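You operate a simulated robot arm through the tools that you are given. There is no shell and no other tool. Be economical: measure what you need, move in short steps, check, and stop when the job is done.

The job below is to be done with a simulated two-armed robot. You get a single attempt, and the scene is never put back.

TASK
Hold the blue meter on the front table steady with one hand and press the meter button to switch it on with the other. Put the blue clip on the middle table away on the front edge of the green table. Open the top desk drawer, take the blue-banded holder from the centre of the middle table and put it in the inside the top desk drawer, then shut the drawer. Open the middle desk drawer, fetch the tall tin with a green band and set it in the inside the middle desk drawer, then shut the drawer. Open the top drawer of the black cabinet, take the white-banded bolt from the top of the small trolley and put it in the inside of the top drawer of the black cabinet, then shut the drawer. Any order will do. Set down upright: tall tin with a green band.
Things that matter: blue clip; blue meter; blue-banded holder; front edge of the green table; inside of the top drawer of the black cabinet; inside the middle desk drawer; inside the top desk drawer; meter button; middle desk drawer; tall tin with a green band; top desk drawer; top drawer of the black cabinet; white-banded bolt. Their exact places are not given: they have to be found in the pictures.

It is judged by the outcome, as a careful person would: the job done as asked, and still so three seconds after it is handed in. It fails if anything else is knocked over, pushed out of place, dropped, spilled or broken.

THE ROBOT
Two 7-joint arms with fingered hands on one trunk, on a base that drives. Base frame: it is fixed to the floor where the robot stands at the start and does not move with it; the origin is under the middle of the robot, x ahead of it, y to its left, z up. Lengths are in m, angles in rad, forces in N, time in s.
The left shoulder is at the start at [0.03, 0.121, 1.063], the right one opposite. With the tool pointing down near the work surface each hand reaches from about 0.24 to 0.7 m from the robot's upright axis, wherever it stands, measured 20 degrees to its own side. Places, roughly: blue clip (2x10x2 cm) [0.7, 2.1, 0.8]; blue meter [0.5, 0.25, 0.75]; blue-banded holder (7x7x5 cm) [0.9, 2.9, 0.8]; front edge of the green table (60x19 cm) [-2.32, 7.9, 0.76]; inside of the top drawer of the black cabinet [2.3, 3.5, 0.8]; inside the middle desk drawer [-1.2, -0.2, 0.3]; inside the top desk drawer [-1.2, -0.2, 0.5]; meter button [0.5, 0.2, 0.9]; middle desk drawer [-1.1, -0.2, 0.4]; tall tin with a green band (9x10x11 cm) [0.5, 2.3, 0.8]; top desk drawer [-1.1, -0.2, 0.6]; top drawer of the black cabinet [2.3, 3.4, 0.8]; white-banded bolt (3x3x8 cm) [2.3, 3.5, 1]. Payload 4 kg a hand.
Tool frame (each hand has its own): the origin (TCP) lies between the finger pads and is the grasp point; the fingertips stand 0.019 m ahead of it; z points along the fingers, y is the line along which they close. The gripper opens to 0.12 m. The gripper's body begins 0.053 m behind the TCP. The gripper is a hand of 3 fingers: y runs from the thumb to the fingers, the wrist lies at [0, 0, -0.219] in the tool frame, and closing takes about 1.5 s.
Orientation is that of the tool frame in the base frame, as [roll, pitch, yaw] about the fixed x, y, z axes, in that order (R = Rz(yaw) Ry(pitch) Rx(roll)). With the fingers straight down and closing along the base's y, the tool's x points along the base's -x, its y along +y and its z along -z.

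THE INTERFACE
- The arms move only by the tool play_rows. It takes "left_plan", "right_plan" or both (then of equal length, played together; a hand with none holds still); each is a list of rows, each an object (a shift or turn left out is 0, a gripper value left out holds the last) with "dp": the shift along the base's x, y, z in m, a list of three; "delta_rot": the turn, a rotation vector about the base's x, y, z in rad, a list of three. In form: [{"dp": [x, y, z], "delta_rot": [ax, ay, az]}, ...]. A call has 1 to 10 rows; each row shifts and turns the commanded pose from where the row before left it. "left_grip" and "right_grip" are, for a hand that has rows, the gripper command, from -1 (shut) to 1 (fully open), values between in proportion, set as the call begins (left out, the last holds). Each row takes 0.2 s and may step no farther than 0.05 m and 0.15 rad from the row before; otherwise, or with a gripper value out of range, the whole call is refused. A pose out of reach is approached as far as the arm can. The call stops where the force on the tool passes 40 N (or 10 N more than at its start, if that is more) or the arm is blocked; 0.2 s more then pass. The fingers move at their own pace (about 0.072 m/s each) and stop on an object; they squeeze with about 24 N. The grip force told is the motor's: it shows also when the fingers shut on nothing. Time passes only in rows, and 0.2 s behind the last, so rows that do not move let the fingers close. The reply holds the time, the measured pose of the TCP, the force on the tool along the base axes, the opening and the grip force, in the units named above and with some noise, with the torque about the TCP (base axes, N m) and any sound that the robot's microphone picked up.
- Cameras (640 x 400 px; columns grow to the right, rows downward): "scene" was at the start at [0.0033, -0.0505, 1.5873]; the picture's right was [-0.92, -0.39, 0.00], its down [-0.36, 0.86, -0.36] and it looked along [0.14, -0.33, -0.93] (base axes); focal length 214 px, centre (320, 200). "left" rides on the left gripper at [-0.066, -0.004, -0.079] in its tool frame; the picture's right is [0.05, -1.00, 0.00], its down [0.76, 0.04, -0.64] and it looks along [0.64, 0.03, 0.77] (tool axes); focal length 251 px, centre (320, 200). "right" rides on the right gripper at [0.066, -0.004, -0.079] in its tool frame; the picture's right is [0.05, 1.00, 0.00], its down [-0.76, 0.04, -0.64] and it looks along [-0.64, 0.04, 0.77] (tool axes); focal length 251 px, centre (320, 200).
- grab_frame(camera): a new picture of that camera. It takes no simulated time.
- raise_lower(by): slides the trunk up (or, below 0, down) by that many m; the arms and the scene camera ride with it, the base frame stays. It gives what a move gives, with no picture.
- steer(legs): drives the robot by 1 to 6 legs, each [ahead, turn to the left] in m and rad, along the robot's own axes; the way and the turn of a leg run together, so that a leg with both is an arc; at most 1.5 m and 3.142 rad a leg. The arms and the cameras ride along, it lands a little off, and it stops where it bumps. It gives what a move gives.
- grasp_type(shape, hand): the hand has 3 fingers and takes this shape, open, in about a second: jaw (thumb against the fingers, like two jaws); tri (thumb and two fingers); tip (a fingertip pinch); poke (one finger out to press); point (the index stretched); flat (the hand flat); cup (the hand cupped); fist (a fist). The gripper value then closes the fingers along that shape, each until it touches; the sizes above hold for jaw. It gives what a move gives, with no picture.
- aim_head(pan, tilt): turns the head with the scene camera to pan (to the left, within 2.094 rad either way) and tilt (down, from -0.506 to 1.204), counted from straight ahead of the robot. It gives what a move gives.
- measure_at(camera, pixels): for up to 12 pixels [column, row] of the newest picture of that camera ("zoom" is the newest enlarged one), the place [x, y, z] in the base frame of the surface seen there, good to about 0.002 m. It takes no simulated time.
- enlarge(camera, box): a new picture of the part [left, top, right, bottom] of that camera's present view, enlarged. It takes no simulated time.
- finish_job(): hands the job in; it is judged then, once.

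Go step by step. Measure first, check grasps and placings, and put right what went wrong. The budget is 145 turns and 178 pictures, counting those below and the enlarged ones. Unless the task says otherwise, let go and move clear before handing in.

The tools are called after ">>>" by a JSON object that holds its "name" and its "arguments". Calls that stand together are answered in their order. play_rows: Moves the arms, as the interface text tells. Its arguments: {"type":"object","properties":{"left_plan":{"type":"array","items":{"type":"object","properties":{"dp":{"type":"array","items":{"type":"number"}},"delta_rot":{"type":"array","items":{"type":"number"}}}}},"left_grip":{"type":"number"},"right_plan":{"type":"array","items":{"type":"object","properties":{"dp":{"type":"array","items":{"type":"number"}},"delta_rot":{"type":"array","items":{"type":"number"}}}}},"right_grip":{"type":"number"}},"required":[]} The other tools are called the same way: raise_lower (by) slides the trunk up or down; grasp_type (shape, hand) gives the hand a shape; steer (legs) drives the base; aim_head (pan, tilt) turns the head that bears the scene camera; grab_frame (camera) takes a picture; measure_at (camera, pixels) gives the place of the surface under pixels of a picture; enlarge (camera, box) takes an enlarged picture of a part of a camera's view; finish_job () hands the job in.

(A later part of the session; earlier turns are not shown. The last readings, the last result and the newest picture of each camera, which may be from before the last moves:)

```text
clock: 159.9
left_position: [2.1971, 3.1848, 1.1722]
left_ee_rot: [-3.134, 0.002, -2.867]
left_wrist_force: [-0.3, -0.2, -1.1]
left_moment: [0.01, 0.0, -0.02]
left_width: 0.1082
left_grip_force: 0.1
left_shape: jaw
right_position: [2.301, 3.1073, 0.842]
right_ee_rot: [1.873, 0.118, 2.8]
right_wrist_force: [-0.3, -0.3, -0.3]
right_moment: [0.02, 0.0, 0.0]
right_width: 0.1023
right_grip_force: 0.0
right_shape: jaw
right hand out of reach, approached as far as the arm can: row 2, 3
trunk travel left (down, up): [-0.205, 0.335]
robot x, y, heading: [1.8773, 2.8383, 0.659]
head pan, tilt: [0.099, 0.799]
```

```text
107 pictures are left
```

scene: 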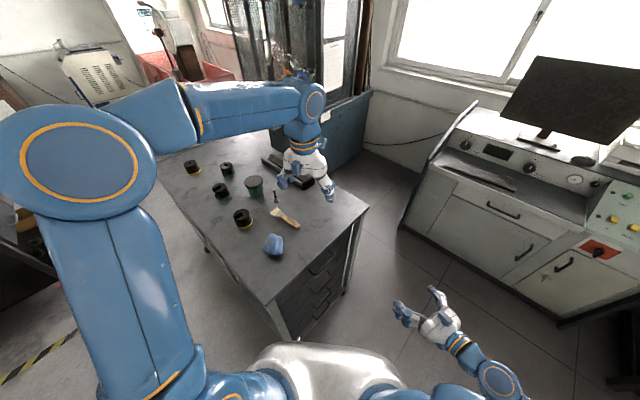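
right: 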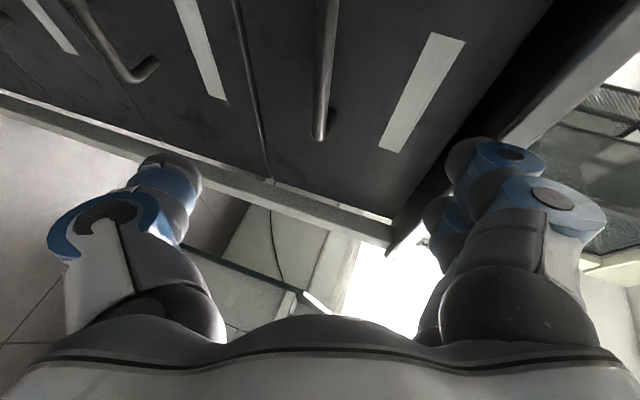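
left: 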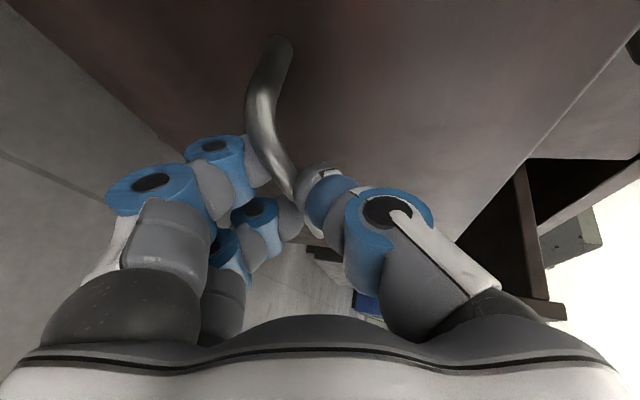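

The bar is centred (320,100). I'll close the remaining gap with the base and trunk: lower 2.8 cm, turn 0.15, then forward.

>>> {"name": "raise_lower", "arguments": {"by": -0.028}}

>>> {"name": "steer", "arguments": {"legs": [[0, 0.13]]}}

>>> {"name": "grab_frame", "arguments": {"camera": "right"}}

>>> {"name": "measure_at", "arguments": {"camera": "right", "pixels": [[320, 130], [325, 90], [325, 50], [315, 160], [320, 110]]}}

```text
clock: 160.7
left_position: [2.1974, 3.1851, 1.1425]
left_ee_rot: [-3.135, 0.003, -2.866]
left_wrist_force: [-0.7, -0.3, 0.3]
left_moment: [0.02, 0.04, 0.0]
left_width: 0.1078
left_grip_force: 0.1
left_shape: jaw
right_position: [2.3, 3.1078, 0.8137]
right_ee_rot: [1.871, 0.118, 2.8]
right_wrist_force: [0.7, 0.6, -0.3]
right_moment: [-0.01, 0.0, -0.01]
right_width: 0.1023
right_grip_force: 0.1
right_shape: jaw
trunk travel left (down, up): [-0.177, 0.363]
robot x, y, heading: [1.875, 2.8346, 0.657]
head pan, tilt: [0.099, 0.799]
```

```text
clock: 161.7
left_position: [2.1485, 3.2222, 1.1423]
left_ee_rot: [-3.133, 0.002, -2.736]
left_wrist_force: [0.5, 0.3, -0.4]
left_moment: [-0.04, -0.04, 0.0]
left_width: 0.108
left_grip_force: 0.1
left_shape: jaw
right_position: [2.2648, 3.1557, 0.818]
right_ee_rot: [1.876, 0.117, 2.941]
right_wrist_force: [0.2, -0.3, -0.5]
right_moment: [0.0, 0.02, 0.02]
right_width: 0.1022
right_grip_force: 0.0
right_shape: jaw
trunk travel left (down, up): [-0.177, 0.363]
robot x, y, heading: [1.8841, 2.826, 0.782]
head pan, tilt: [0.099, 0.799]
```

```text
106 pictures are left
```

right: 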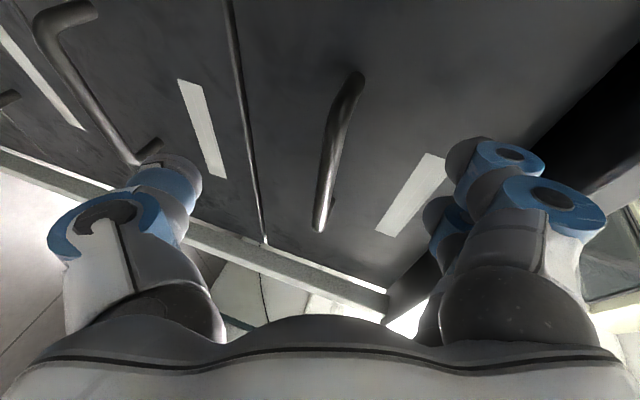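

```text
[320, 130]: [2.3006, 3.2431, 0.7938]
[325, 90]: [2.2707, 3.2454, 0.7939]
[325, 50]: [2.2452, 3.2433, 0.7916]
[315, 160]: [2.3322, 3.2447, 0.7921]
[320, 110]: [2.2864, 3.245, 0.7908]
```

Driving forward 6 cm puts the TCP at the bar.

>>> {"name": "steer", "arguments": {"legs": [[0.06, 0]]}}

>>> {"name": "grab_frame", "arguments": {"camera": "right"}}

```text
clock: 162.6
left_position: [2.1926, 3.2683, 1.1424]
left_ee_rot: [-3.133, -0.004, -2.737]
left_wrist_force: [-0.2, 0.9, -0.9]
left_moment: [-0.04, 0.0, 0.01]
left_width: 0.1081
left_grip_force: 0.1
left_shape: jaw
right_position: [2.3088, 3.1997, 0.8178]
right_ee_rot: [1.876, 0.116, 2.941]
right_wrist_force: [-0.5, 0.6, -0.5]
right_moment: [0.03, -0.01, 0.03]
right_width: 0.1023
right_grip_force: 0.1
right_shape: jaw
trunk travel left (down, up): [-0.177, 0.363]
robot x, y, heading: [1.9301, 2.8759, 0.786]
head pan, tilt: [0.099, 0.799]
```

```text
105 pictures are left
```

right: 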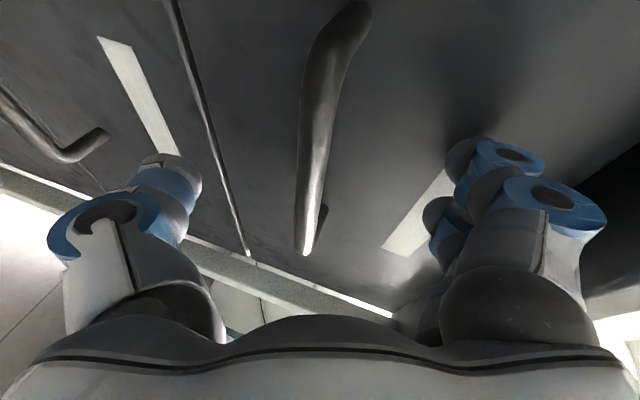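

Bar is between the fingers; closing.

>>> {"name": "play_rows", "arguments": {"right_plan": [{"dp": [0, 0, 0]}, {"dp": [0, 0, 0]}, {"dp": [0, 0, 0]}, {"dp": [0, 0, 0]}, {"dp": [0, 0, 0]}, {"dp": [0, 0, 0]}, {"dp": [0, 0, 0]}], "right_grip": -1}}

>>> {"name": "play_rows", "arguments": {"right_plan": [{"dp": [0, -0.02, 0]}, {"dp": [0, -0.03, 0]}, {"dp": [0, -0.03, 0]}, {"dp": [0, -0.03, 0]}, {"dp": [0, -0.03, 0]}]}}

>>> {"name": "grab_frame", "arguments": {"camera": "scene"}}

```text
clock: 164.2
left_position: [2.1904, 3.2662, 1.143]
left_ee_rot: [-3.136, 0.001, -2.736]
left_wrist_force: [0.1, 0.2, 0.8]
left_moment: [-0.01, 0.0, 0.03]
left_width: 0.108
left_grip_force: 0.1
left_shape: jaw
right_position: [2.3079, 3.1984, 0.8179]
right_ee_rot: [1.875, 0.116, 2.94]
right_wrist_force: [0.7, 2.4, 0.1]
right_moment: [0.01, -0.01, -0.08]
right_width: 0.0083
right_grip_force: 23.8
right_shape: jaw
trunk travel left (down, up): [-0.177, 0.363]
robot x, y, heading: [1.9278, 2.8743, 0.786]
head pan, tilt: [0.099, 0.799]
```

```text
clock: 165.4
left_position: [2.1933, 3.2656, 1.1435]
left_ee_rot: [-3.134, 0.002, -2.737]
left_wrist_force: [-0.4, -0.2, 0.7]
left_moment: [0.0, 0.0, -0.01]
left_width: 0.1079
left_grip_force: 0.1
left_shape: jaw
right_position: [2.3073, 3.0564, 0.8193]
right_ee_rot: [1.878, 0.116, 2.939]
right_wrist_force: [1.8, -3.4, 0.5]
right_moment: [-0.01, -0.05, -0.04]
right_width: 0.0085
right_grip_force: 24.2
right_shape: jaw
trunk travel left (down, up): [-0.177, 0.363]
robot x, y, heading: [1.9274, 2.874, 0.782]
head pan, tilt: [0.099, 0.799]
```

```text
104 pictures are left
```

scene: 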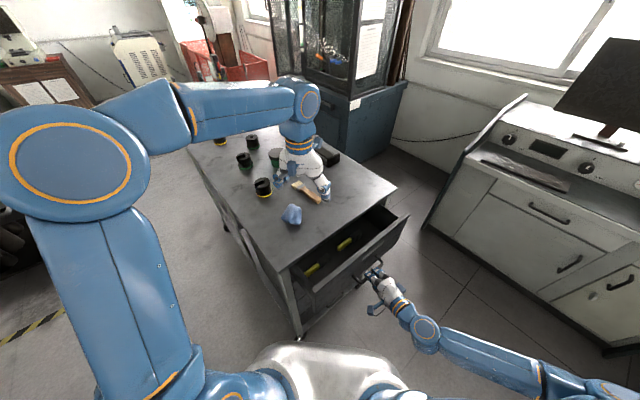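

The drawer slides open and contains some yellow-handled items. Pulling a bit more.

>>> {"name": "play_rows", "arguments": {"right_plan": [{"dp": [0, -0.03, 0]}, {"dp": [0, -0.03, 0]}, {"dp": [0, -0.03, 0]}, {"dp": [0, -0.03, 0]}]}}

>>> {"name": "grab_frame", "arguments": {"camera": "scene"}}

```text
clock: 166.4
left_position: [2.1921, 3.2647, 1.143]
left_ee_rot: [-3.137, 0.002, -2.737]
left_wrist_force: [-0.4, 1.0, -1.1]
left_moment: [0.0, -0.02, 0.02]
left_width: 0.1082
left_grip_force: 0.0
left_shape: jaw
right_position: [2.3077, 2.9366, 0.8182]
right_ee_rot: [1.877, 0.116, 2.94]
right_wrist_force: [0.7, -2.7, 2.9]
right_moment: [-0.01, -0.04, -0.1]
right_width: 0.0084
right_grip_force: 24.6
right_shape: jaw
trunk travel left (down, up): [-0.177, 0.363]
robot x, y, heading: [1.9275, 2.8722, 0.786]
head pan, tilt: [0.099, 0.799]
```

```text
103 pictures are left
```

scene: 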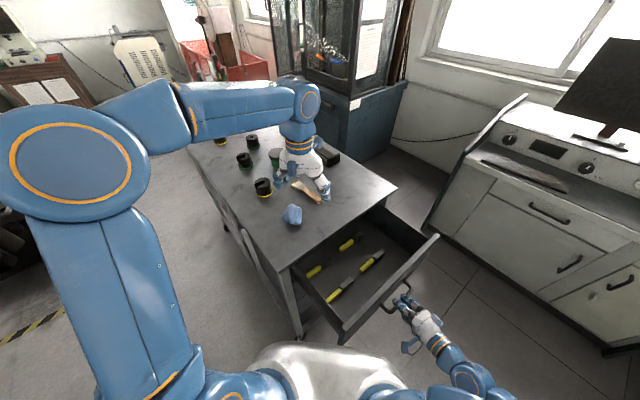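

The drawer is open about 0.26 m. Keeping the right hand on the bar, I'll tilt the left hand forward and bring it over the bolt; also a closer look at the drawer contents.

>>> {"name": "enlarge", "arguments": {"camera": "scene", "box": [280, 190, 450, 350]}}

>>> {"name": "measure_at", "arguments": {"camera": "zoom", "pixels": [[200, 270], [390, 180], [330, 130], [260, 190], [330, 245], [230, 340], [480, 170], [150, 300], [420, 215]]}}

>>> {"name": "play_rows", "arguments": {"left_plan": [{"dp": [0, 0.01, 0.015], "delta_rot": [0, 0, 0.147]}, {"dp": [0, 0.01, 0.015], "delta_rot": [0, 0, 0.147]}, {"dp": [0, 0.01, 0.01], "delta_rot": [0, 0, 0.147]}, {"dp": [0.015, 0.025, 0], "delta_rot": [0.104, -0.093, 0]}, {"dp": [0.015, 0.025, 0], "delta_rot": [0.104, -0.093, 0]}, {"dp": [0.015, 0.025, 0], "delta_rot": [0.104, -0.093, 0]}, {"dp": [0.015, 0.025, 0], "delta_rot": [0.104, -0.093, 0]}, {"dp": [0.015, 0.025, 0], "delta_rot": [0.104, -0.093, 0]}], "left_grip": 0.1}}

>>> {"name": "grab_frame", "arguments": {"camera": "left"}}

```text
2.50 times, centred on (365, 270) of scene
```

zoom: 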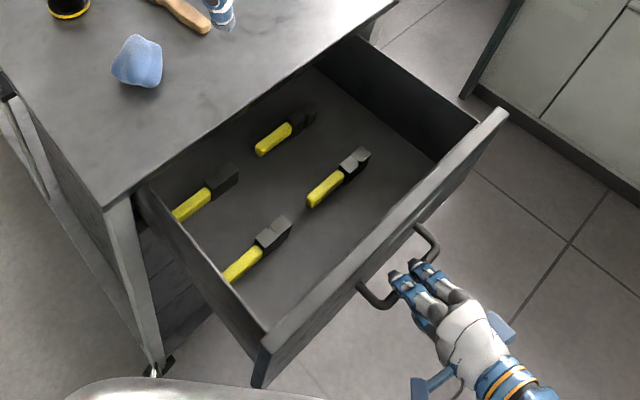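

```text
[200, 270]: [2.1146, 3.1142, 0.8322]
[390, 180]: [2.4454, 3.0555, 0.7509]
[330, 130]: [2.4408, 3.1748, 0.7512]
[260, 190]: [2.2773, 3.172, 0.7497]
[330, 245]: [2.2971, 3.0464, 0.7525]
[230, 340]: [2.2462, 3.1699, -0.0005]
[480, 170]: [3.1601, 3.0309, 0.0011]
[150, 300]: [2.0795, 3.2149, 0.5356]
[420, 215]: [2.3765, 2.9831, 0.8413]
```

```text
clock: 168.2
left_position: [2.2671, 3.4206, 1.1833]
left_ee_rot: [-3.132, 0.703, -2.295]
left_wrist_force: [-0.7, -0.8, -0.3]
left_moment: [0.0, 0.02, 0.02]
left_width: 0.0665
left_grip_force: 0.0
left_shape: jaw
right_position: [2.3073, 2.9383, 0.819]
right_ee_rot: [1.876, 0.115, 2.94]
right_wrist_force: [4.6, -0.8, 3.7]
right_moment: [0.01, -0.09, -0.09]
right_width: 0.0081
right_grip_force: 23.8
right_shape: jaw
trunk travel left (down, up): [-0.177, 0.363]
robot x, y, heading: [1.9281, 2.8721, 0.784]
head pan, tilt: [0.099, 0.799]
```

```text
101 pictures are left
```

left: 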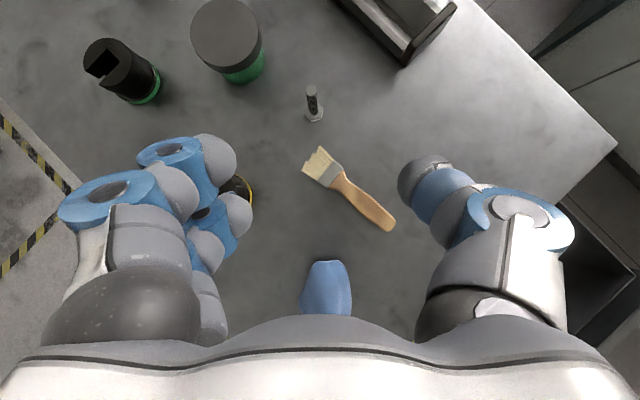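

>>> {"name": "measure_at", "arguments": {"camera": "left", "pixels": [[312, 90], [313, 102], [314, 115], [316, 120], [240, 185], [225, 30]]}}

>>> {"name": "enlarge", "arguments": {"camera": "left", "box": [270, 60, 360, 140]}}

```text
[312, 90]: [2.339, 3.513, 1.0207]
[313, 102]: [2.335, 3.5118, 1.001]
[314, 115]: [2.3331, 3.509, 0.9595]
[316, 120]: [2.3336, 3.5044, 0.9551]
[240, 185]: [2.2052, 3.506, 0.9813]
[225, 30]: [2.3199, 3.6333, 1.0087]
```

```text
5.00 times, centred on (315, 100) of left
```

zoom: 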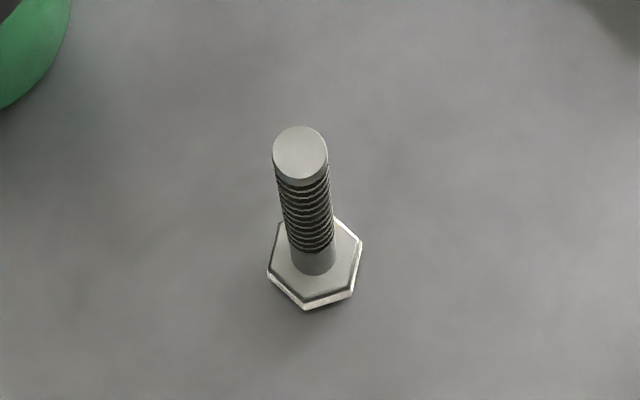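

Bolt axis is at (2.336, 3.512), top 1.021. Moving in along the finger direction to grip the shaft.

>>> {"name": "play_rows", "arguments": {"left_plan": [{"dp": [0.012, 0.017, -0.042]}, {"dp": [0.012, 0.017, -0.042]}, {"dp": [0.011, 0.017, -0.04]}, {"dp": [0.017, 0.0195, -0.03]}, {"dp": [0.017, 0.0195, -0.03]}]}}

>>> {"name": "grab_frame", "arguments": {"camera": "left"}}

```text
clock: 169.4
left_position: [2.3332, 3.5114, 0.9979]
left_ee_rot: [-3.129, 0.699, -2.294]
left_wrist_force: [0.3, 0.6, 0.6]
left_moment: [0.01, 0.01, -0.03]
left_width: 0.0667
left_grip_force: 0.0
left_shape: jaw
right_position: [2.3078, 2.9378, 0.8184]
right_ee_rot: [1.876, 0.115, 2.941]
right_wrist_force: [5.7, 3.9, 3.0]
right_moment: [0.06, -0.07, -0.14]
right_width: 0.0084
right_grip_force: 23.9
right_shape: jaw
trunk travel left (down, up): [-0.177, 0.363]
robot x, y, heading: [1.9285, 2.8751, 0.783]
head pan, tilt: [0.099, 0.799]
```

```text
99 pictures are left
```

left: 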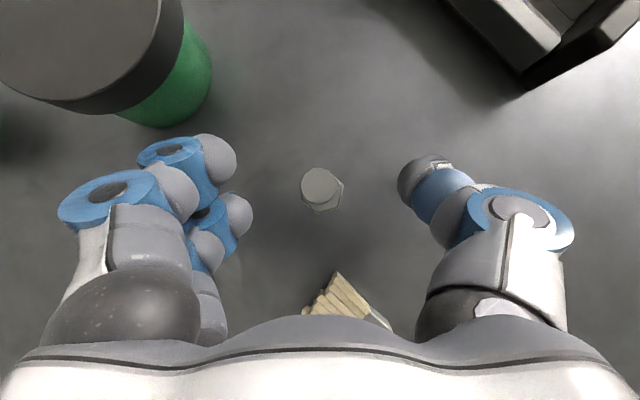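

The bolt (322,190) is centred between the fingers. Closing and lifting.

>>> {"name": "play_rows", "arguments": {"left_plan": [{"dp": [0, 0, 0]}, {"dp": [0, 0, 0]}, {"dp": [0, 0, 0]}, {"dp": [0, 0, 0]}, {"dp": [0, 0, 0]}, {"dp": [0, 0, 0]}], "left_grip": -1}}

>>> {"name": "play_rows", "arguments": {"left_plan": [{"dp": [0, 0, 0.03]}, {"dp": [0, 0, 0.045]}, {"dp": [0, 0, 0.045]}]}}

>>> {"name": "grab_frame", "arguments": {"camera": "left"}}

```text
clock: 170.8
left_position: [2.3353, 3.5104, 0.9979]
left_ee_rot: [-3.131, 0.698, -2.294]
left_wrist_force: [-0.1, 0.1, -0.5]
left_moment: [-0.04, 0.0, 0.01]
left_width: 0.0
left_grip_force: 24.3
left_shape: jaw
right_position: [2.3076, 2.9383, 0.8186]
right_ee_rot: [1.877, 0.116, 2.94]
right_wrist_force: [4.1, -1.1, 5.0]
right_moment: [0.05, -0.17, -0.09]
right_width: 0.0083
right_grip_force: 23.9
right_shape: jaw
trunk travel left (down, up): [-0.177, 0.363]
robot x, y, heading: [1.9284, 2.871, 0.79]
head pan, tilt: [0.099, 0.799]
```

```text
clock: 171.6
left_position: [2.3346, 3.5107, 1.1186]
left_ee_rot: [-3.131, 0.699, -2.293]
left_wrist_force: [1.1, 0.2, -0.7]
left_moment: [-0.01, -0.01, 0.01]
left_width: 0.0001
left_grip_force: 23.9
left_shape: jaw
right_position: [2.3073, 2.937, 0.8176]
right_ee_rot: [1.877, 0.117, 2.942]
right_wrist_force: [3.4, -1.8, 5.8]
right_moment: [0.04, -0.08, -0.08]
right_width: 0.0081
right_grip_force: 23.9
right_shape: jaw
trunk travel left (down, up): [-0.177, 0.363]
robot x, y, heading: [1.9296, 2.8725, 0.783]
head pan, tilt: [0.099, 0.799]
```

```text
98 pictures are left
```

left: 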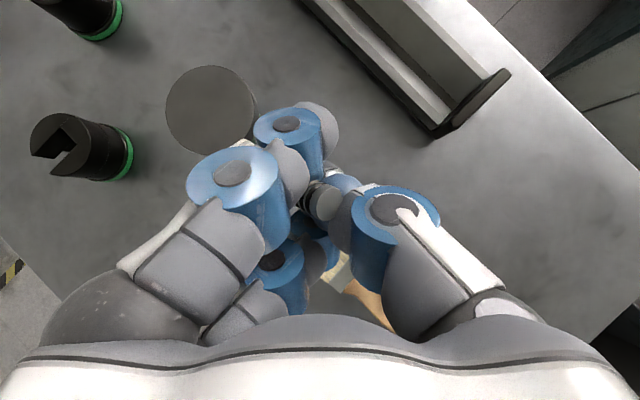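

Width reads 0, though something round shows at (325,205). Checking whether the bolt is really held.

>>> {"name": "enlarge", "arguments": {"camera": "left", "box": [260, 140, 400, 260]}}

>>> {"name": "enlarge", "arguments": {"camera": "scene", "box": [230, 100, 370, 220]}}

```text
3.33 times, centred on (330, 200) of left
```

zoom: 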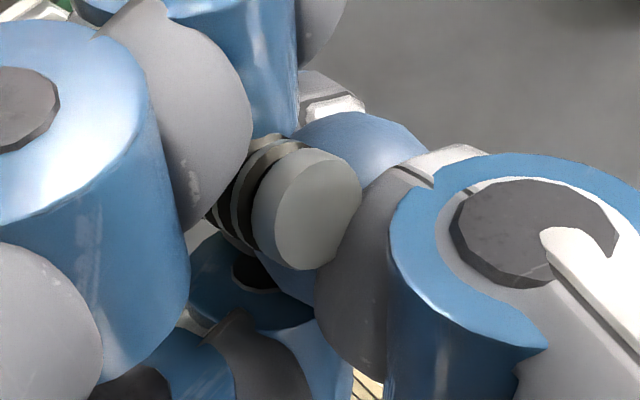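

```text
3.33 times, centred on (300, 160) of scene
```

zoom: 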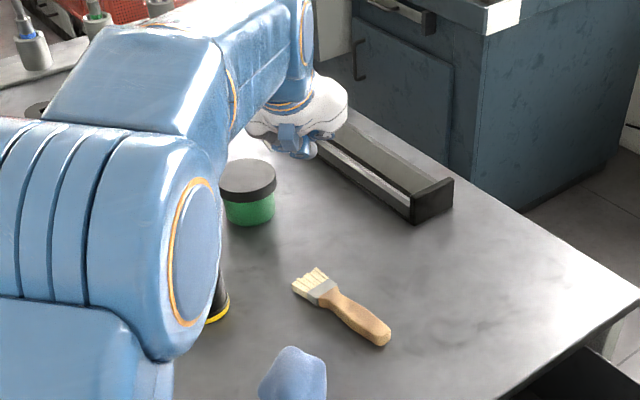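

The bolt is pinched between thumb and fingers. I'll carry it over the drawer while bringing the hand upright.

>>> {"name": "play_rows", "arguments": {"left_plan": [{"dp": [0.008, -0.04, 0.01], "delta_rot": [-0.104, 0.093, 0]}, {"dp": [0.008, -0.044, 0.005], "delta_rot": [-0.104, 0.093, 0]}, {"dp": [0.008, -0.044, 0], "delta_rot": [-0.104, 0.093, 0]}, {"dp": [0.008, -0.044, 0], "delta_rot": [-0.104, 0.093, 0]}, {"dp": [0.008, -0.044, 0], "delta_rot": [-0.104, 0.093, 0]}, {"dp": [0.009, -0.045, 0]}, {"dp": [0.009, -0.045, 0]}, {"dp": [0.009, -0.045, 0]}, {"dp": [0.009, -0.045, 0]}, {"dp": [0.009, -0.04, 0]}]}}

>>> {"name": "grab_frame", "arguments": {"camera": "left"}}

>>> {"name": "grab_frame", "arguments": {"camera": "scene"}}

```text
clock: 173.8
left_position: [2.4091, 3.0668, 1.1294]
left_ee_rot: [-3.134, 0.002, -2.294]
left_wrist_force: [-0.6, 0.8, -2.2]
left_moment: [-0.03, -0.04, -0.01]
left_width: 0.0
left_grip_force: 24.0
left_shape: jaw
left hand out of reach, approached as far as the arm can: row 5
right_position: [2.3072, 2.9383, 0.8189]
right_ee_rot: [1.874, 0.116, 2.94]
right_wrist_force: [2.3, -3.4, 5.0]
right_moment: [0.0, -0.11, -0.15]
right_width: 0.0086
right_grip_force: 24.2
right_shape: jaw
trunk travel left (down, up): [-0.177, 0.363]
robot x, y, heading: [1.9232, 2.8674, 0.786]
head pan, tilt: [0.099, 0.799]
```

```text
95 pictures are left
```

left: 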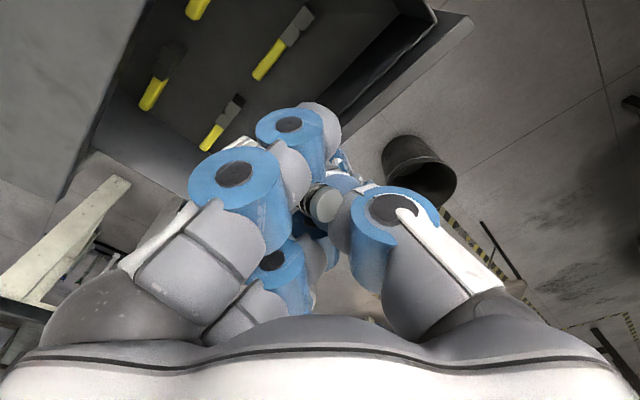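

```text
94 pictures are left
```

scene: 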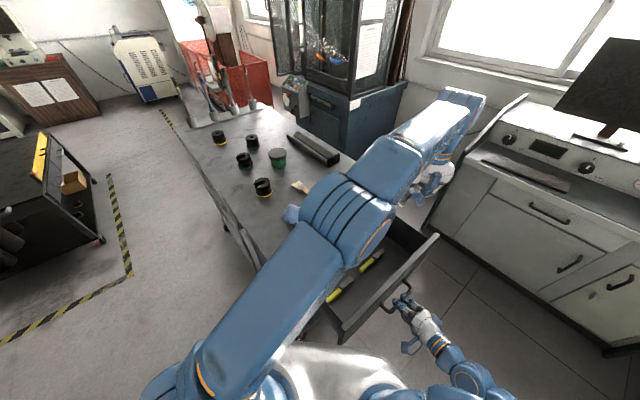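

>>> {"name": "measure_at", "arguments": {"camera": "left", "pixels": [[320, 45], [320, 75], [355, 50], [375, 60], [300, 70], [285, 45], [420, 60], [240, 30], [230, 100], [340, 20]]}}

```text
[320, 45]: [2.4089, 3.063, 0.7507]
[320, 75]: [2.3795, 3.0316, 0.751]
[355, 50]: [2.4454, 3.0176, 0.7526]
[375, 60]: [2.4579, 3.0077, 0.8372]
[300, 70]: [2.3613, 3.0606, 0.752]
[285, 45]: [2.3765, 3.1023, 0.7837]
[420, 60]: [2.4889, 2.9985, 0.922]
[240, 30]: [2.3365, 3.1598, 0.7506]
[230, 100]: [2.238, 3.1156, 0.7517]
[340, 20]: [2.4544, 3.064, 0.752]
```

Below the TCP is free drawer floor (z 0.75). I'll shift slightly away from the front panel and lower the bolt.

>>> {"name": "play_rows", "arguments": {"left_plan": [{"dp": [0.011, 0.023, -0.03]}, {"dp": [0, 0, -0.048]}, {"dp": [0, 0, -0.048]}, {"dp": [0, 0, -0.048]}, {"dp": [0, 0, -0.048]}, {"dp": [0, 0, -0.048]}, {"dp": [0, 0, -0.03]}, {"dp": [0, 0, -0.01]}, {"dp": [0, 0, -0.005]}]}}

>>> {"name": "grab_frame", "arguments": {"camera": "left"}}

>>> {"name": "enlarge", "arguments": {"camera": "left", "box": [250, 120, 410, 260]}}

```text
clock: 175.8
left_position: [2.4196, 3.0898, 0.8129]
left_ee_rot: [-3.135, 0.001, -2.296]
left_wrist_force: [0.2, 0.7, -0.5]
left_moment: [0.01, 0.01, 0.01]
left_width: 0.0004
left_grip_force: 23.7
left_shape: jaw
right_position: [2.3076, 2.9374, 0.818]
right_ee_rot: [1.877, 0.117, 2.94]
right_wrist_force: [2.4, 0.1, 4.9]
right_moment: [0.07, -0.08, -0.14]
right_width: 0.0086
right_grip_force: 24.5
right_shape: jaw
trunk travel left (down, up): [-0.177, 0.363]
robot x, y, heading: [1.9297, 2.8693, 0.783]
head pan, tilt: [0.099, 0.799]
```

```text
93 pictures are left
```

left: 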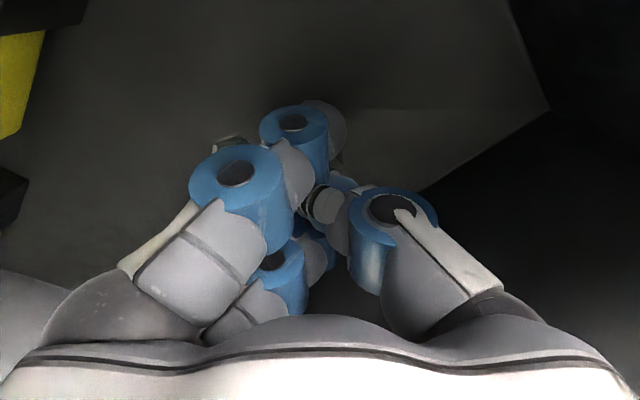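

```text
2.86 times, centred on (330, 190) of left
```

zoom: 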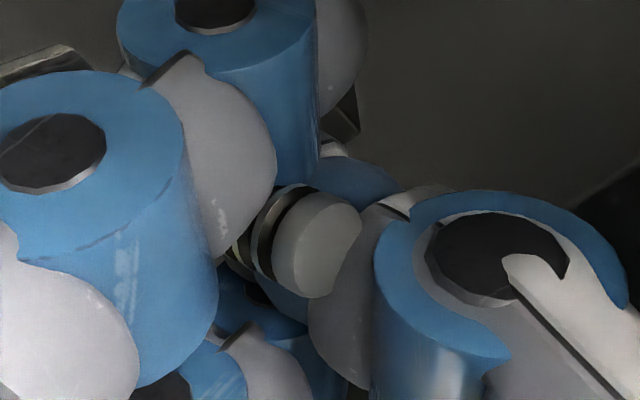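

The bolt lies slanted in the grip; I'll lower further in small steps until it touches.

>>> {"name": "play_rows", "arguments": {"left_plan": [{"dp": [0, 0, -0.008]}, {"dp": [0, 0, -0.006]}, {"dp": [0, 0, -0.005]}, {"dp": [0, 0, -0.004]}]}}

```text
clock: 176.5
left_position: [2.4244, 3.0866, 0.807]
left_ee_rot: [-3.12, 0.011, -2.296]
left_wrist_force: [-1.8, -1.5, 11.2]
left_moment: [-0.05, 0.09, 0.0]
left_width: 0.0001
left_grip_force: 24.3
left_shape: jaw
right_position: [2.3075, 2.9384, 0.8182]
right_ee_rot: [1.874, 0.118, 2.941]
right_wrist_force: [2.8, -1.2, 2.6]
right_moment: [0.03, -0.07, -0.09]
right_width: 0.0084
right_grip_force: 24.2
right_shape: jaw
trunk travel left (down, up): [-0.177, 0.363]
robot x, y, heading: [1.9266, 2.8705, 0.786]
head pan, tilt: [0.099, 0.799]
stopped in row 3 (left hand): the force on the tool passed its limit at 44 N (the readings are from after the stop); the commanded pose is now the measured one
```

Contact with the drawer floor. Releasing, then lifting clear.

>>> {"name": "play_rows", "arguments": {"left_plan": [{"dp": [0, 0, 0.002]}, {"dp": [0, 0, 0]}, {"dp": [0, 0, 0]}, {"dp": [0, 0, 0]}, {"dp": [0, 0, 0]}], "left_grip": 0.1}}

>>> {"name": "play_rows", "arguments": {"left_plan": [{"dp": [0, 0, 0.03]}, {"dp": [0, 0, 0.045]}, {"dp": [0, 0, 0.045]}, {"dp": [0, 0, 0.045]}, {"dp": [0, 0, 0.045]}, {"dp": [0, 0, 0.045]}, {"dp": [0, 0, 0.045]}]}}

>>> {"name": "grab_frame", "arguments": {"camera": "left"}}

```text
clock: 177.7
left_position: [2.4241, 3.0868, 0.8085]
left_ee_rot: [-3.121, 0.008, -2.296]
left_wrist_force: [3.1, -2.8, 12.5]
left_moment: [0.11, 0.45, 0.12]
left_width: 0.0634
left_grip_force: 0.1
left_shape: jaw
right_position: [2.308, 2.9376, 0.8183]
right_ee_rot: [1.874, 0.117, 2.941]
right_wrist_force: [2.5, 3.0, 4.2]
right_moment: [0.12, -0.12, -0.11]
right_width: 0.0082
right_grip_force: 24.3
right_shape: jaw
trunk travel left (down, up): [-0.177, 0.363]
robot x, y, heading: [1.9243, 2.871, 0.787]
head pan, tilt: [0.099, 0.799]
```

```text
clock: 179.3
left_position: [2.4254, 3.0871, 1.1082]
left_ee_rot: [-3.124, 0.007, -2.297]
left_wrist_force: [-0.1, 0.0, -0.5]
left_moment: [-0.03, -0.03, -0.02]
left_width: 0.0657
left_grip_force: 0.0
left_shape: jaw
right_position: [2.3092, 2.939, 0.8189]
right_ee_rot: [1.876, 0.117, 2.942]
right_wrist_force: [0.3, -0.7, 8.0]
right_moment: [0.09, -0.12, -0.08]
right_width: 0.008
right_grip_force: 24.0
right_shape: jaw
trunk travel left (down, up): [-0.177, 0.363]
robot x, y, heading: [1.9285, 2.8719, 0.785]
head pan, tilt: [0.099, 0.799]
```

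```text
91 pictures are left
```

left: 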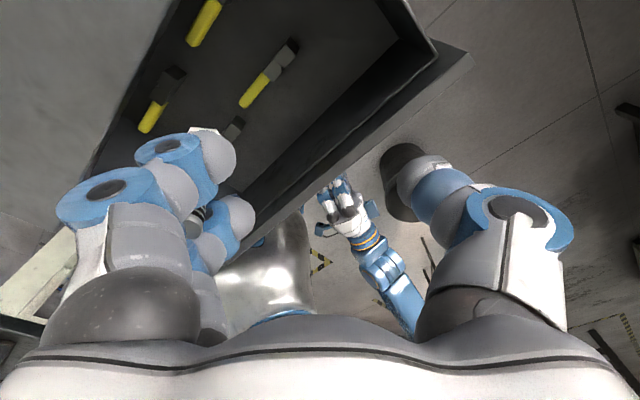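

The bolt isn't on the drawer floor; something threaded shows at (195,220) between the two fingers. Zooming.

>>> {"name": "enlarge", "arguments": {"camera": "left", "box": [130, 110, 290, 270]}}

```text
2.50 times, centred on (210, 190) of left
```

zoom: 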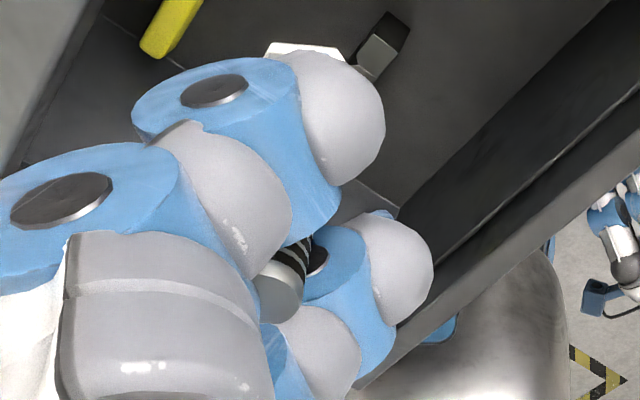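

The bolt is wedged between the two fingers. I'll go back down near the drawer floor and open fully to free it.

>>> {"name": "play_rows", "arguments": {"left_plan": [{"dp": [0, 0, -0.048]}, {"dp": [0, 0, -0.048]}, {"dp": [0, 0, -0.048]}, {"dp": [0, 0, -0.048]}, {"dp": [0, 0, -0.048]}, {"dp": [0, 0, -0.04]}, {"dp": [0, 0, -0.012]}]}}

>>> {"name": "play_rows", "arguments": {"left_plan": [{"dp": [0, 0, 0]}, {"dp": [0, 0, 0]}, {"dp": [0, 0, 0]}, {"dp": [0, 0, 0]}], "left_grip": 1}}

>>> {"name": "enlarge", "arguments": {"camera": "left", "box": [60, 90, 300, 290]}}

```text
clock: 180.9
left_position: [2.4252, 3.0883, 0.8145]
left_ee_rot: [-3.118, 0.011, -2.299]
left_wrist_force: [0.3, 0.0, 9.0]
left_moment: [0.25, 0.34, 0.01]
left_width: 0.0659
left_grip_force: 0.0
left_shape: jaw
right_position: [2.307, 2.9374, 0.8185]
right_ee_rot: [1.878, 0.117, 2.941]
right_wrist_force: [2.4, 1.1, 4.4]
right_moment: [0.06, -0.11, -0.09]
right_width: 0.0083
right_grip_force: 24.2
right_shape: jaw
trunk travel left (down, up): [-0.177, 0.363]
robot x, y, heading: [1.9277, 2.8713, 0.788]
head pan, tilt: [0.099, 0.799]
```

```text
clock: 181.9
left_position: [2.425, 3.0881, 0.8138]
left_ee_rot: [-3.119, 0.006, -2.298]
left_wrist_force: [0.5, 0.8, -1.0]
left_moment: [-0.03, -0.05, 0.0]
left_width: 0.1195
left_grip_force: 0.1
left_shape: jaw
right_position: [2.308, 2.938, 0.8178]
right_ee_rot: [1.877, 0.116, 2.941]
right_wrist_force: [2.1, -0.3, 8.1]
right_moment: [0.11, -0.13, -0.14]
right_width: 0.0085
right_grip_force: 24.4
right_shape: jaw
trunk travel left (down, up): [-0.177, 0.363]
robot x, y, heading: [1.9259, 2.8734, 0.78]
head pan, tilt: [0.099, 0.799]
```

```text
2.00 times, centred on (180, 190) of left
```

zoom: 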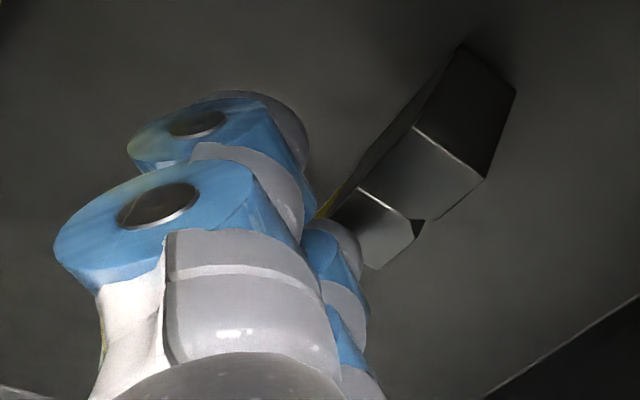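

Force on the hand dropped to zero, so the bolt may have come free. Lifting to look.

>>> {"name": "play_rows", "arguments": {"left_plan": [{"dp": [0, 0, 0.02]}, {"dp": [0, 0, 0.04]}, {"dp": [0, 0, 0.045]}, {"dp": [0, 0, 0.045]}, {"dp": [0, 0, 0.045]}, {"dp": [0, 0, 0.045]}, {"dp": [0, 0, 0.045]}]}}

>>> {"name": "grab_frame", "arguments": {"camera": "left"}}

```text
clock: 183.5
left_position: [2.4239, 3.0883, 1.0998]
left_ee_rot: [-3.123, 0.009, -2.296]
left_wrist_force: [-1.1, -0.1, 0.1]
left_moment: [-0.03, -0.06, 0.03]
left_width: 0.1199
left_grip_force: 0.0
left_shape: jaw
right_position: [2.3075, 2.9375, 0.818]
right_ee_rot: [1.876, 0.115, 2.94]
right_wrist_force: [1.0, -1.2, 8.1]
right_moment: [0.06, -0.12, -0.12]
right_width: 0.0081
right_grip_force: 24.2
right_shape: jaw
trunk travel left (down, up): [-0.177, 0.363]
robot x, y, heading: [1.9288, 2.873, 0.789]
head pan, tilt: [0.099, 0.799]
```

```text
88 pictures are left
```

left: 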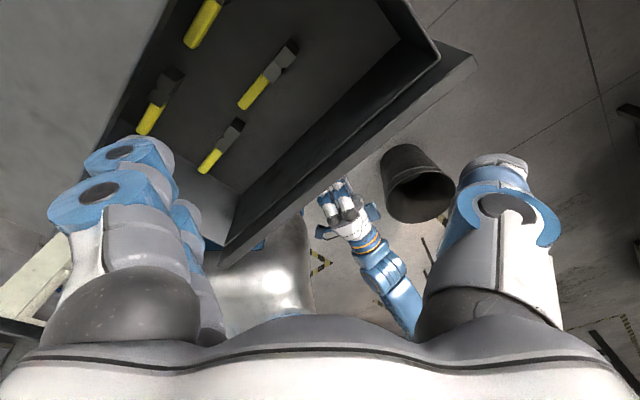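

>>> {"name": "enlarge", "arguments": {"camera": "left", "box": [60, 0, 300, 280]}}

>>> {"name": "play_rows", "arguments": {"left_plan": [{"dp": [-0.02, 0.04, 0.02]}, {"dp": [-0.02, 0.04, 0.02]}, {"dp": [-0.02, 0.04, 0.02]}, {"dp": [-0.02, 0.04, 0.02]}, {"dp": [-0.02, 0.04, 0.01]}, {"dp": [-0.02, 0.04, 0]}]}}

>>> {"name": "grab_frame", "arguments": {"camera": "scene"}}

>>> {"name": "grab_frame", "arguments": {"camera": "left"}}

```text
1.43 times, centred on (180, 140) of left
```

zoom: 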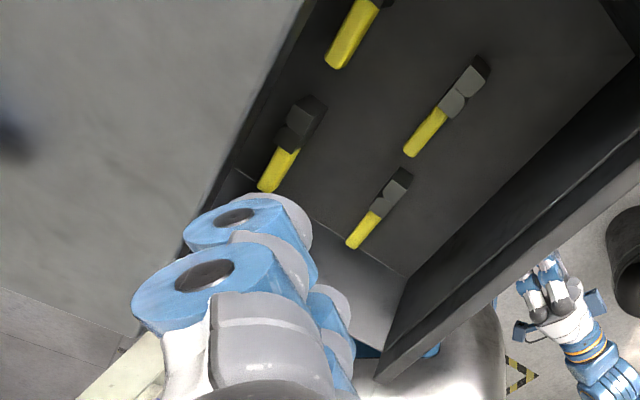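

```text
clock: 184.9
left_position: [2.3034, 3.3296, 1.1894]
left_ee_rot: [-3.121, 0.007, -2.297]
left_wrist_force: [0.0, 0.3, -1.4]
left_moment: [-0.07, -0.03, 0.01]
left_width: 0.1202
left_grip_force: 0.0
left_shape: jaw
right_position: [2.3089, 2.9389, 0.8176]
right_ee_rot: [1.875, 0.118, 2.942]
right_wrist_force: [0.6, 2.0, 6.1]
right_moment: [0.11, -0.11, -0.1]
right_width: 0.0082
right_grip_force: 24.2
right_shape: jaw
trunk travel left (down, up): [-0.177, 0.363]
robot x, y, heading: [1.9232, 2.8719, 0.785]
head pan, tilt: [0.099, 0.799]
```

```text
86 pictures are left
```

scene: 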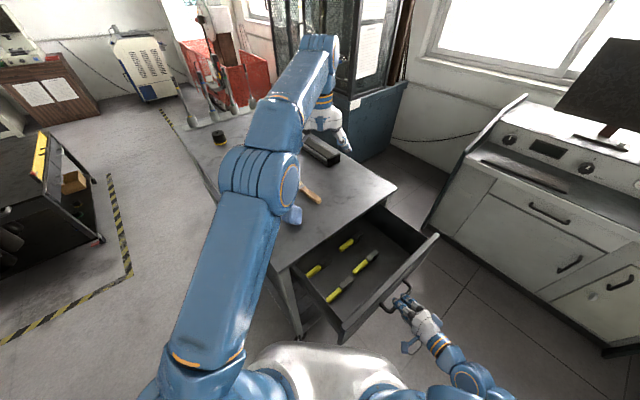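

```text
85 pictures are left
```

left: 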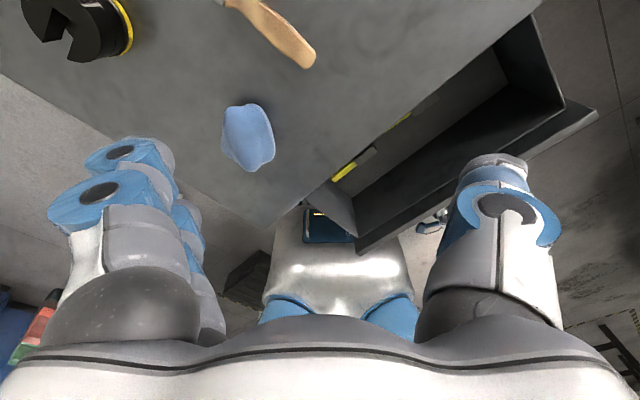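

>>> {"name": "enlarge", "arguments": {"camera": "scene", "box": [290, 200, 450, 340]}}

>>> {"name": "enlarge", "arguments": {"camera": "left", "box": [30, 120, 240, 290]}}

```text
2.86 times, centred on (370, 270) of scene
```

zoom: 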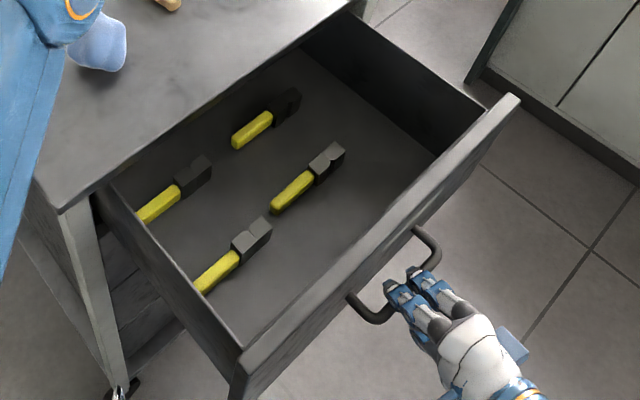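

```text
2.35 times, centred on (135, 205) of left
```

zoom: 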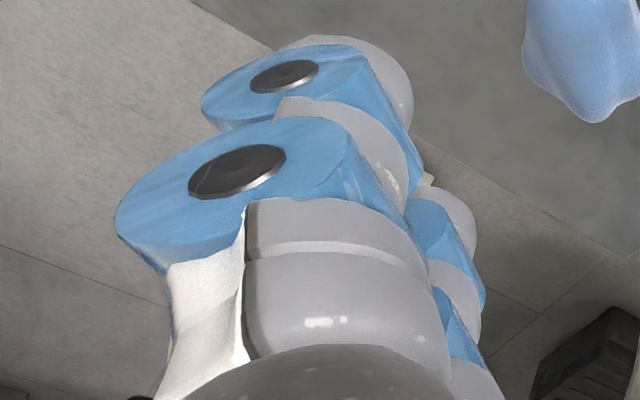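

>>> {"name": "enlarge", "arguments": {"camera": "scene", "box": [280, 80, 380, 180]}}

>>> {"name": "enlarge", "arguments": {"camera": "left", "box": [150, 150, 230, 230]}}

```text
4.00 times, centred on (330, 130) of scene
```

zoom: 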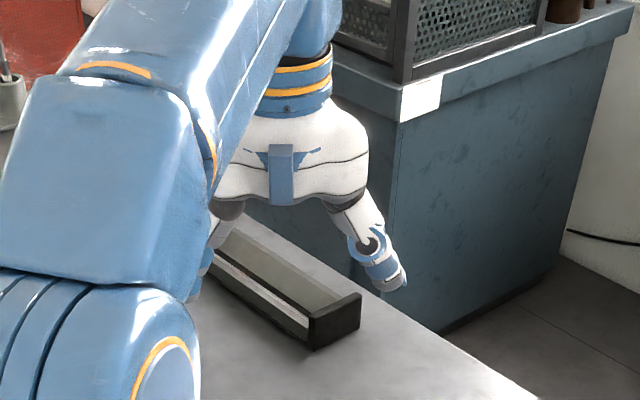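

```text
5.00 times, centred on (190, 190) of left
```

zoom: 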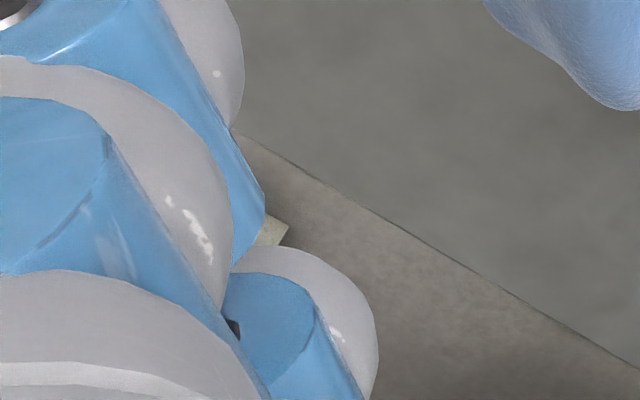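

A light speck at the finger gap suggests the bolt is still stuck. I'll bring the hand over the drawer, in front of the head camera, for a better view.

>>> {"name": "play_rows", "arguments": {"left_plan": [{"dp": [0.0, -0.045, 0]}, {"dp": [0.0, -0.045, 0]}, {"dp": [0.005, -0.045, 0]}, {"dp": [0.005, -0.045, 0]}, {"dp": [0.005, -0.03, 0]}]}}

>>> {"name": "aim_head", "arguments": {"pan": 0.0, "tilt": 0.7}}

>>> {"name": "grab_frame", "arguments": {"camera": "scene"}}

>>> {"name": "grab_frame", "arguments": {"camera": "left"}}

```text
clock: 186.1
left_position: [2.3202, 3.1157, 1.1893]
left_ee_rot: [-3.121, 0.007, -2.296]
left_wrist_force: [0.4, 0.2, -0.7]
left_moment: [-0.03, -0.04, -0.01]
left_width: 0.1197
left_grip_force: 0.0
left_shape: jaw
right_position: [2.3081, 2.9379, 0.8185]
right_ee_rot: [1.875, 0.117, 2.94]
right_wrist_force: [0.7, -2.0, 6.1]
right_moment: [0.07, -0.12, -0.11]
right_width: 0.0082
right_grip_force: 24.0
right_shape: jaw
trunk travel left (down, up): [-0.177, 0.363]
robot x, y, heading: [1.9265, 2.8718, 0.787]
head pan, tilt: [0.099, 0.799]
```

```text
clock: 186.8
left_position: [2.3192, 3.1164, 1.1905]
left_ee_rot: [-3.12, 0.011, -2.296]
left_wrist_force: [0.1, -0.5, -0.3]
left_moment: [-0.03, -0.04, 0.02]
left_width: 0.1197
left_grip_force: 0.0
left_shape: jaw
right_position: [2.3091, 2.9377, 0.818]
right_ee_rot: [1.876, 0.118, 2.941]
right_wrist_force: [1.1, -1.0, 5.5]
right_moment: [0.08, -0.11, -0.12]
right_width: 0.0083
right_grip_force: 23.7
right_shape: jaw
trunk travel left (down, up): [-0.177, 0.363]
robot x, y, heading: [1.9267, 2.8736, 0.782]
head pan, tilt: [0.0, 0.7]
```

```text
80 pictures are left
```

scene: 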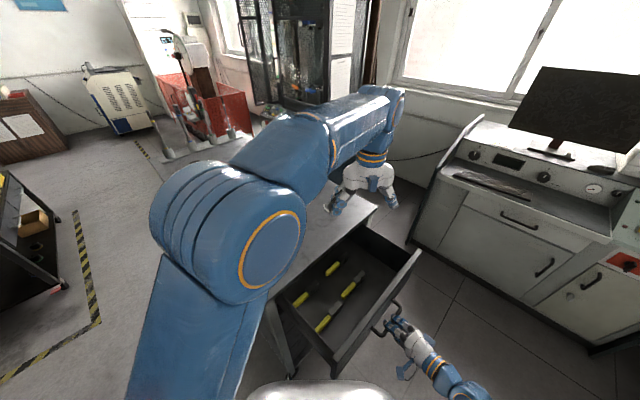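

```text
79 pictures are left
```

left: 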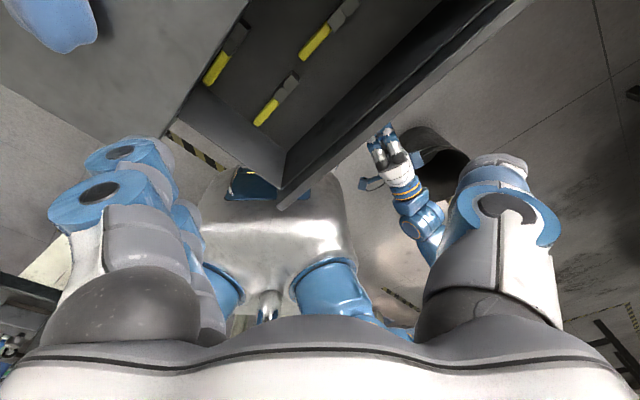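

>>> {"name": "enlarge", "arguments": {"camera": "scene", "box": [310, 150, 410, 220]}}

>>> {"name": "enlarge", "arguments": {"camera": "left", "box": [150, 60, 400, 230]}}

```text
5.71 times, centred on (360, 185) of scene
```

zoom: 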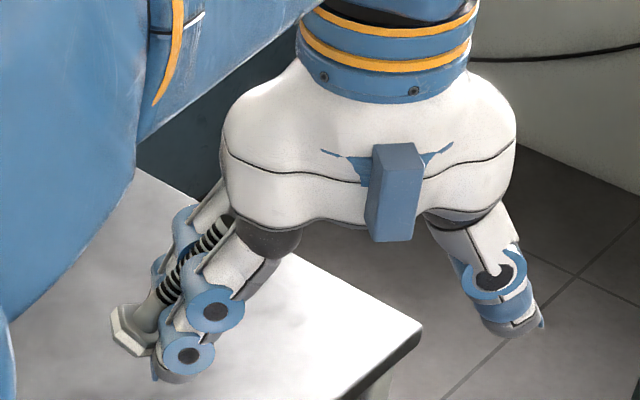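

```text
2.35 times, centred on (275, 145) of left
```

zoom: 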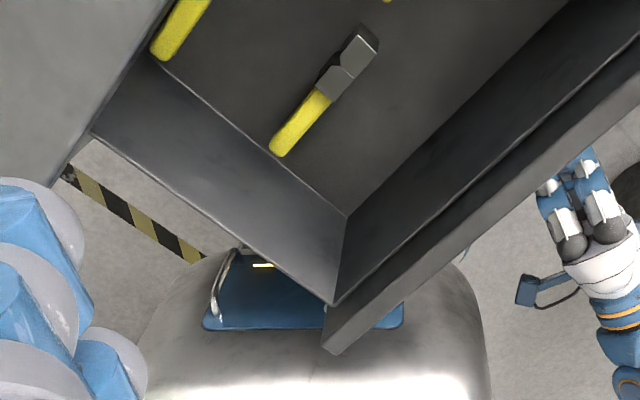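

Clear view: the bolt is wedged lengthwise between the two fingers, head outward. I'll lower it over a free patch of drawer floor and change finger shape to free it there.

>>> {"name": "play_rows", "arguments": {"left_plan": [{"dp": [0.015, -0.043, 0]}, {"dp": [0, 0, -0.048]}, {"dp": [0, 0, -0.048]}, {"dp": [0, 0, -0.048]}, {"dp": [0, 0, -0.048]}, {"dp": [0, 0, -0.048]}, {"dp": [0, 0, -0.048]}, {"dp": [0, 0, -0.048]}, {"dp": [0, 0, -0.025]}, {"dp": [0, 0, -0.008]}]}}

>>> {"name": "grab_frame", "arguments": {"camera": "left"}}

```text
clock: 189.0
left_position: [2.335, 3.0752, 0.8205]
left_ee_rot: [-3.121, 0.008, -2.298]
left_wrist_force: [0.0, 0.1, -0.7]
left_moment: [-0.03, -0.09, 0.03]
left_width: 0.1197
left_grip_force: 0.0
left_shape: jaw
right_position: [2.3078, 2.9379, 0.8178]
right_ee_rot: [1.878, 0.116, 2.941]
right_wrist_force: [0.6, 1.2, 6.3]
right_moment: [0.07, -0.1, -0.09]
right_width: 0.0083
right_grip_force: 23.8
right_shape: jaw
trunk travel left (down, up): [-0.177, 0.363]
robot x, y, heading: [1.9261, 2.8722, 0.787]
head pan, tilt: [0.0, 0.7]
```

```text
76 pictures are left
```

left: 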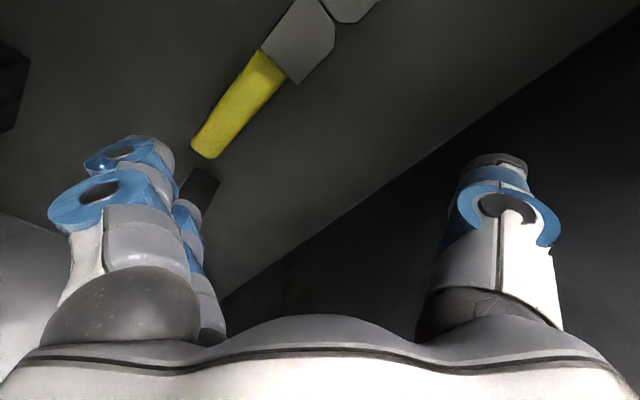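

>>> {"name": "grasp_type", "arguments": {"shape": "tri", "hand": "left"}}

>>> {"name": "grab_frame", "arguments": {"camera": "left"}}

```text
clock: 189.9
left_position: [2.3342, 3.0745, 0.8216]
left_ee_rot: [-3.123, 0.009, -2.296]
left_wrist_force: [0.1, 0.2, -0.1]
left_moment: [-0.05, -0.06, -0.01]
left_width: 0.1199
left_grip_force: 0.1
left_shape: tri
right_position: [2.3092, 2.9377, 0.8185]
right_ee_rot: [1.877, 0.117, 2.94]
right_wrist_force: [0.9, 0.5, 6.6]
right_moment: [0.06, -0.08, -0.14]
right_width: 0.0084
right_grip_force: 23.7
right_shape: jaw
trunk travel left (down, up): [-0.177, 0.363]
robot x, y, heading: [1.9277, 2.8693, 0.784]
head pan, tilt: [0.0, 0.7]
```

```text
75 pictures are left
```

left: 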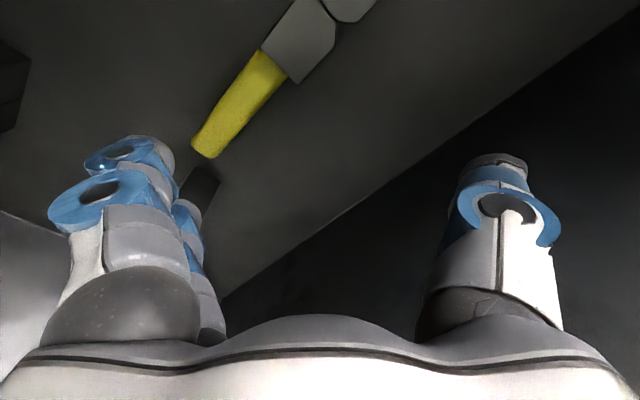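

No change. Trying "point", which folds one finger away from the other.

>>> {"name": "grasp_type", "arguments": {"shape": "point", "hand": "left"}}

>>> {"name": "grab_frame", "arguments": {"camera": "left"}}

```text
clock: 190.8
left_position: [2.334, 3.0732, 0.8219]
left_ee_rot: [-3.122, 0.008, -2.298]
left_wrist_force: [0.0, 0.3, 0.6]
left_moment: [0.03, -0.01, -0.01]
left_width: 0.0
left_grip_force: 0.0
left_shape: point
right_position: [2.3093, 2.9381, 0.818]
right_ee_rot: [1.877, 0.117, 2.942]
right_wrist_force: [1.1, 0.1, 5.5]
right_moment: [0.05, -0.12, -0.15]
right_width: 0.0083
right_grip_force: 24.0
right_shape: jaw
trunk travel left (down, up): [-0.177, 0.363]
robot x, y, heading: [1.9264, 2.8704, 0.783]
head pan, tilt: [0.0, 0.7]
```

```text
74 pictures are left
```

left: 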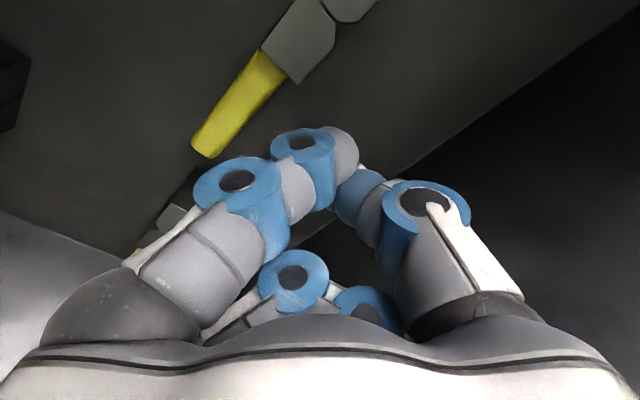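

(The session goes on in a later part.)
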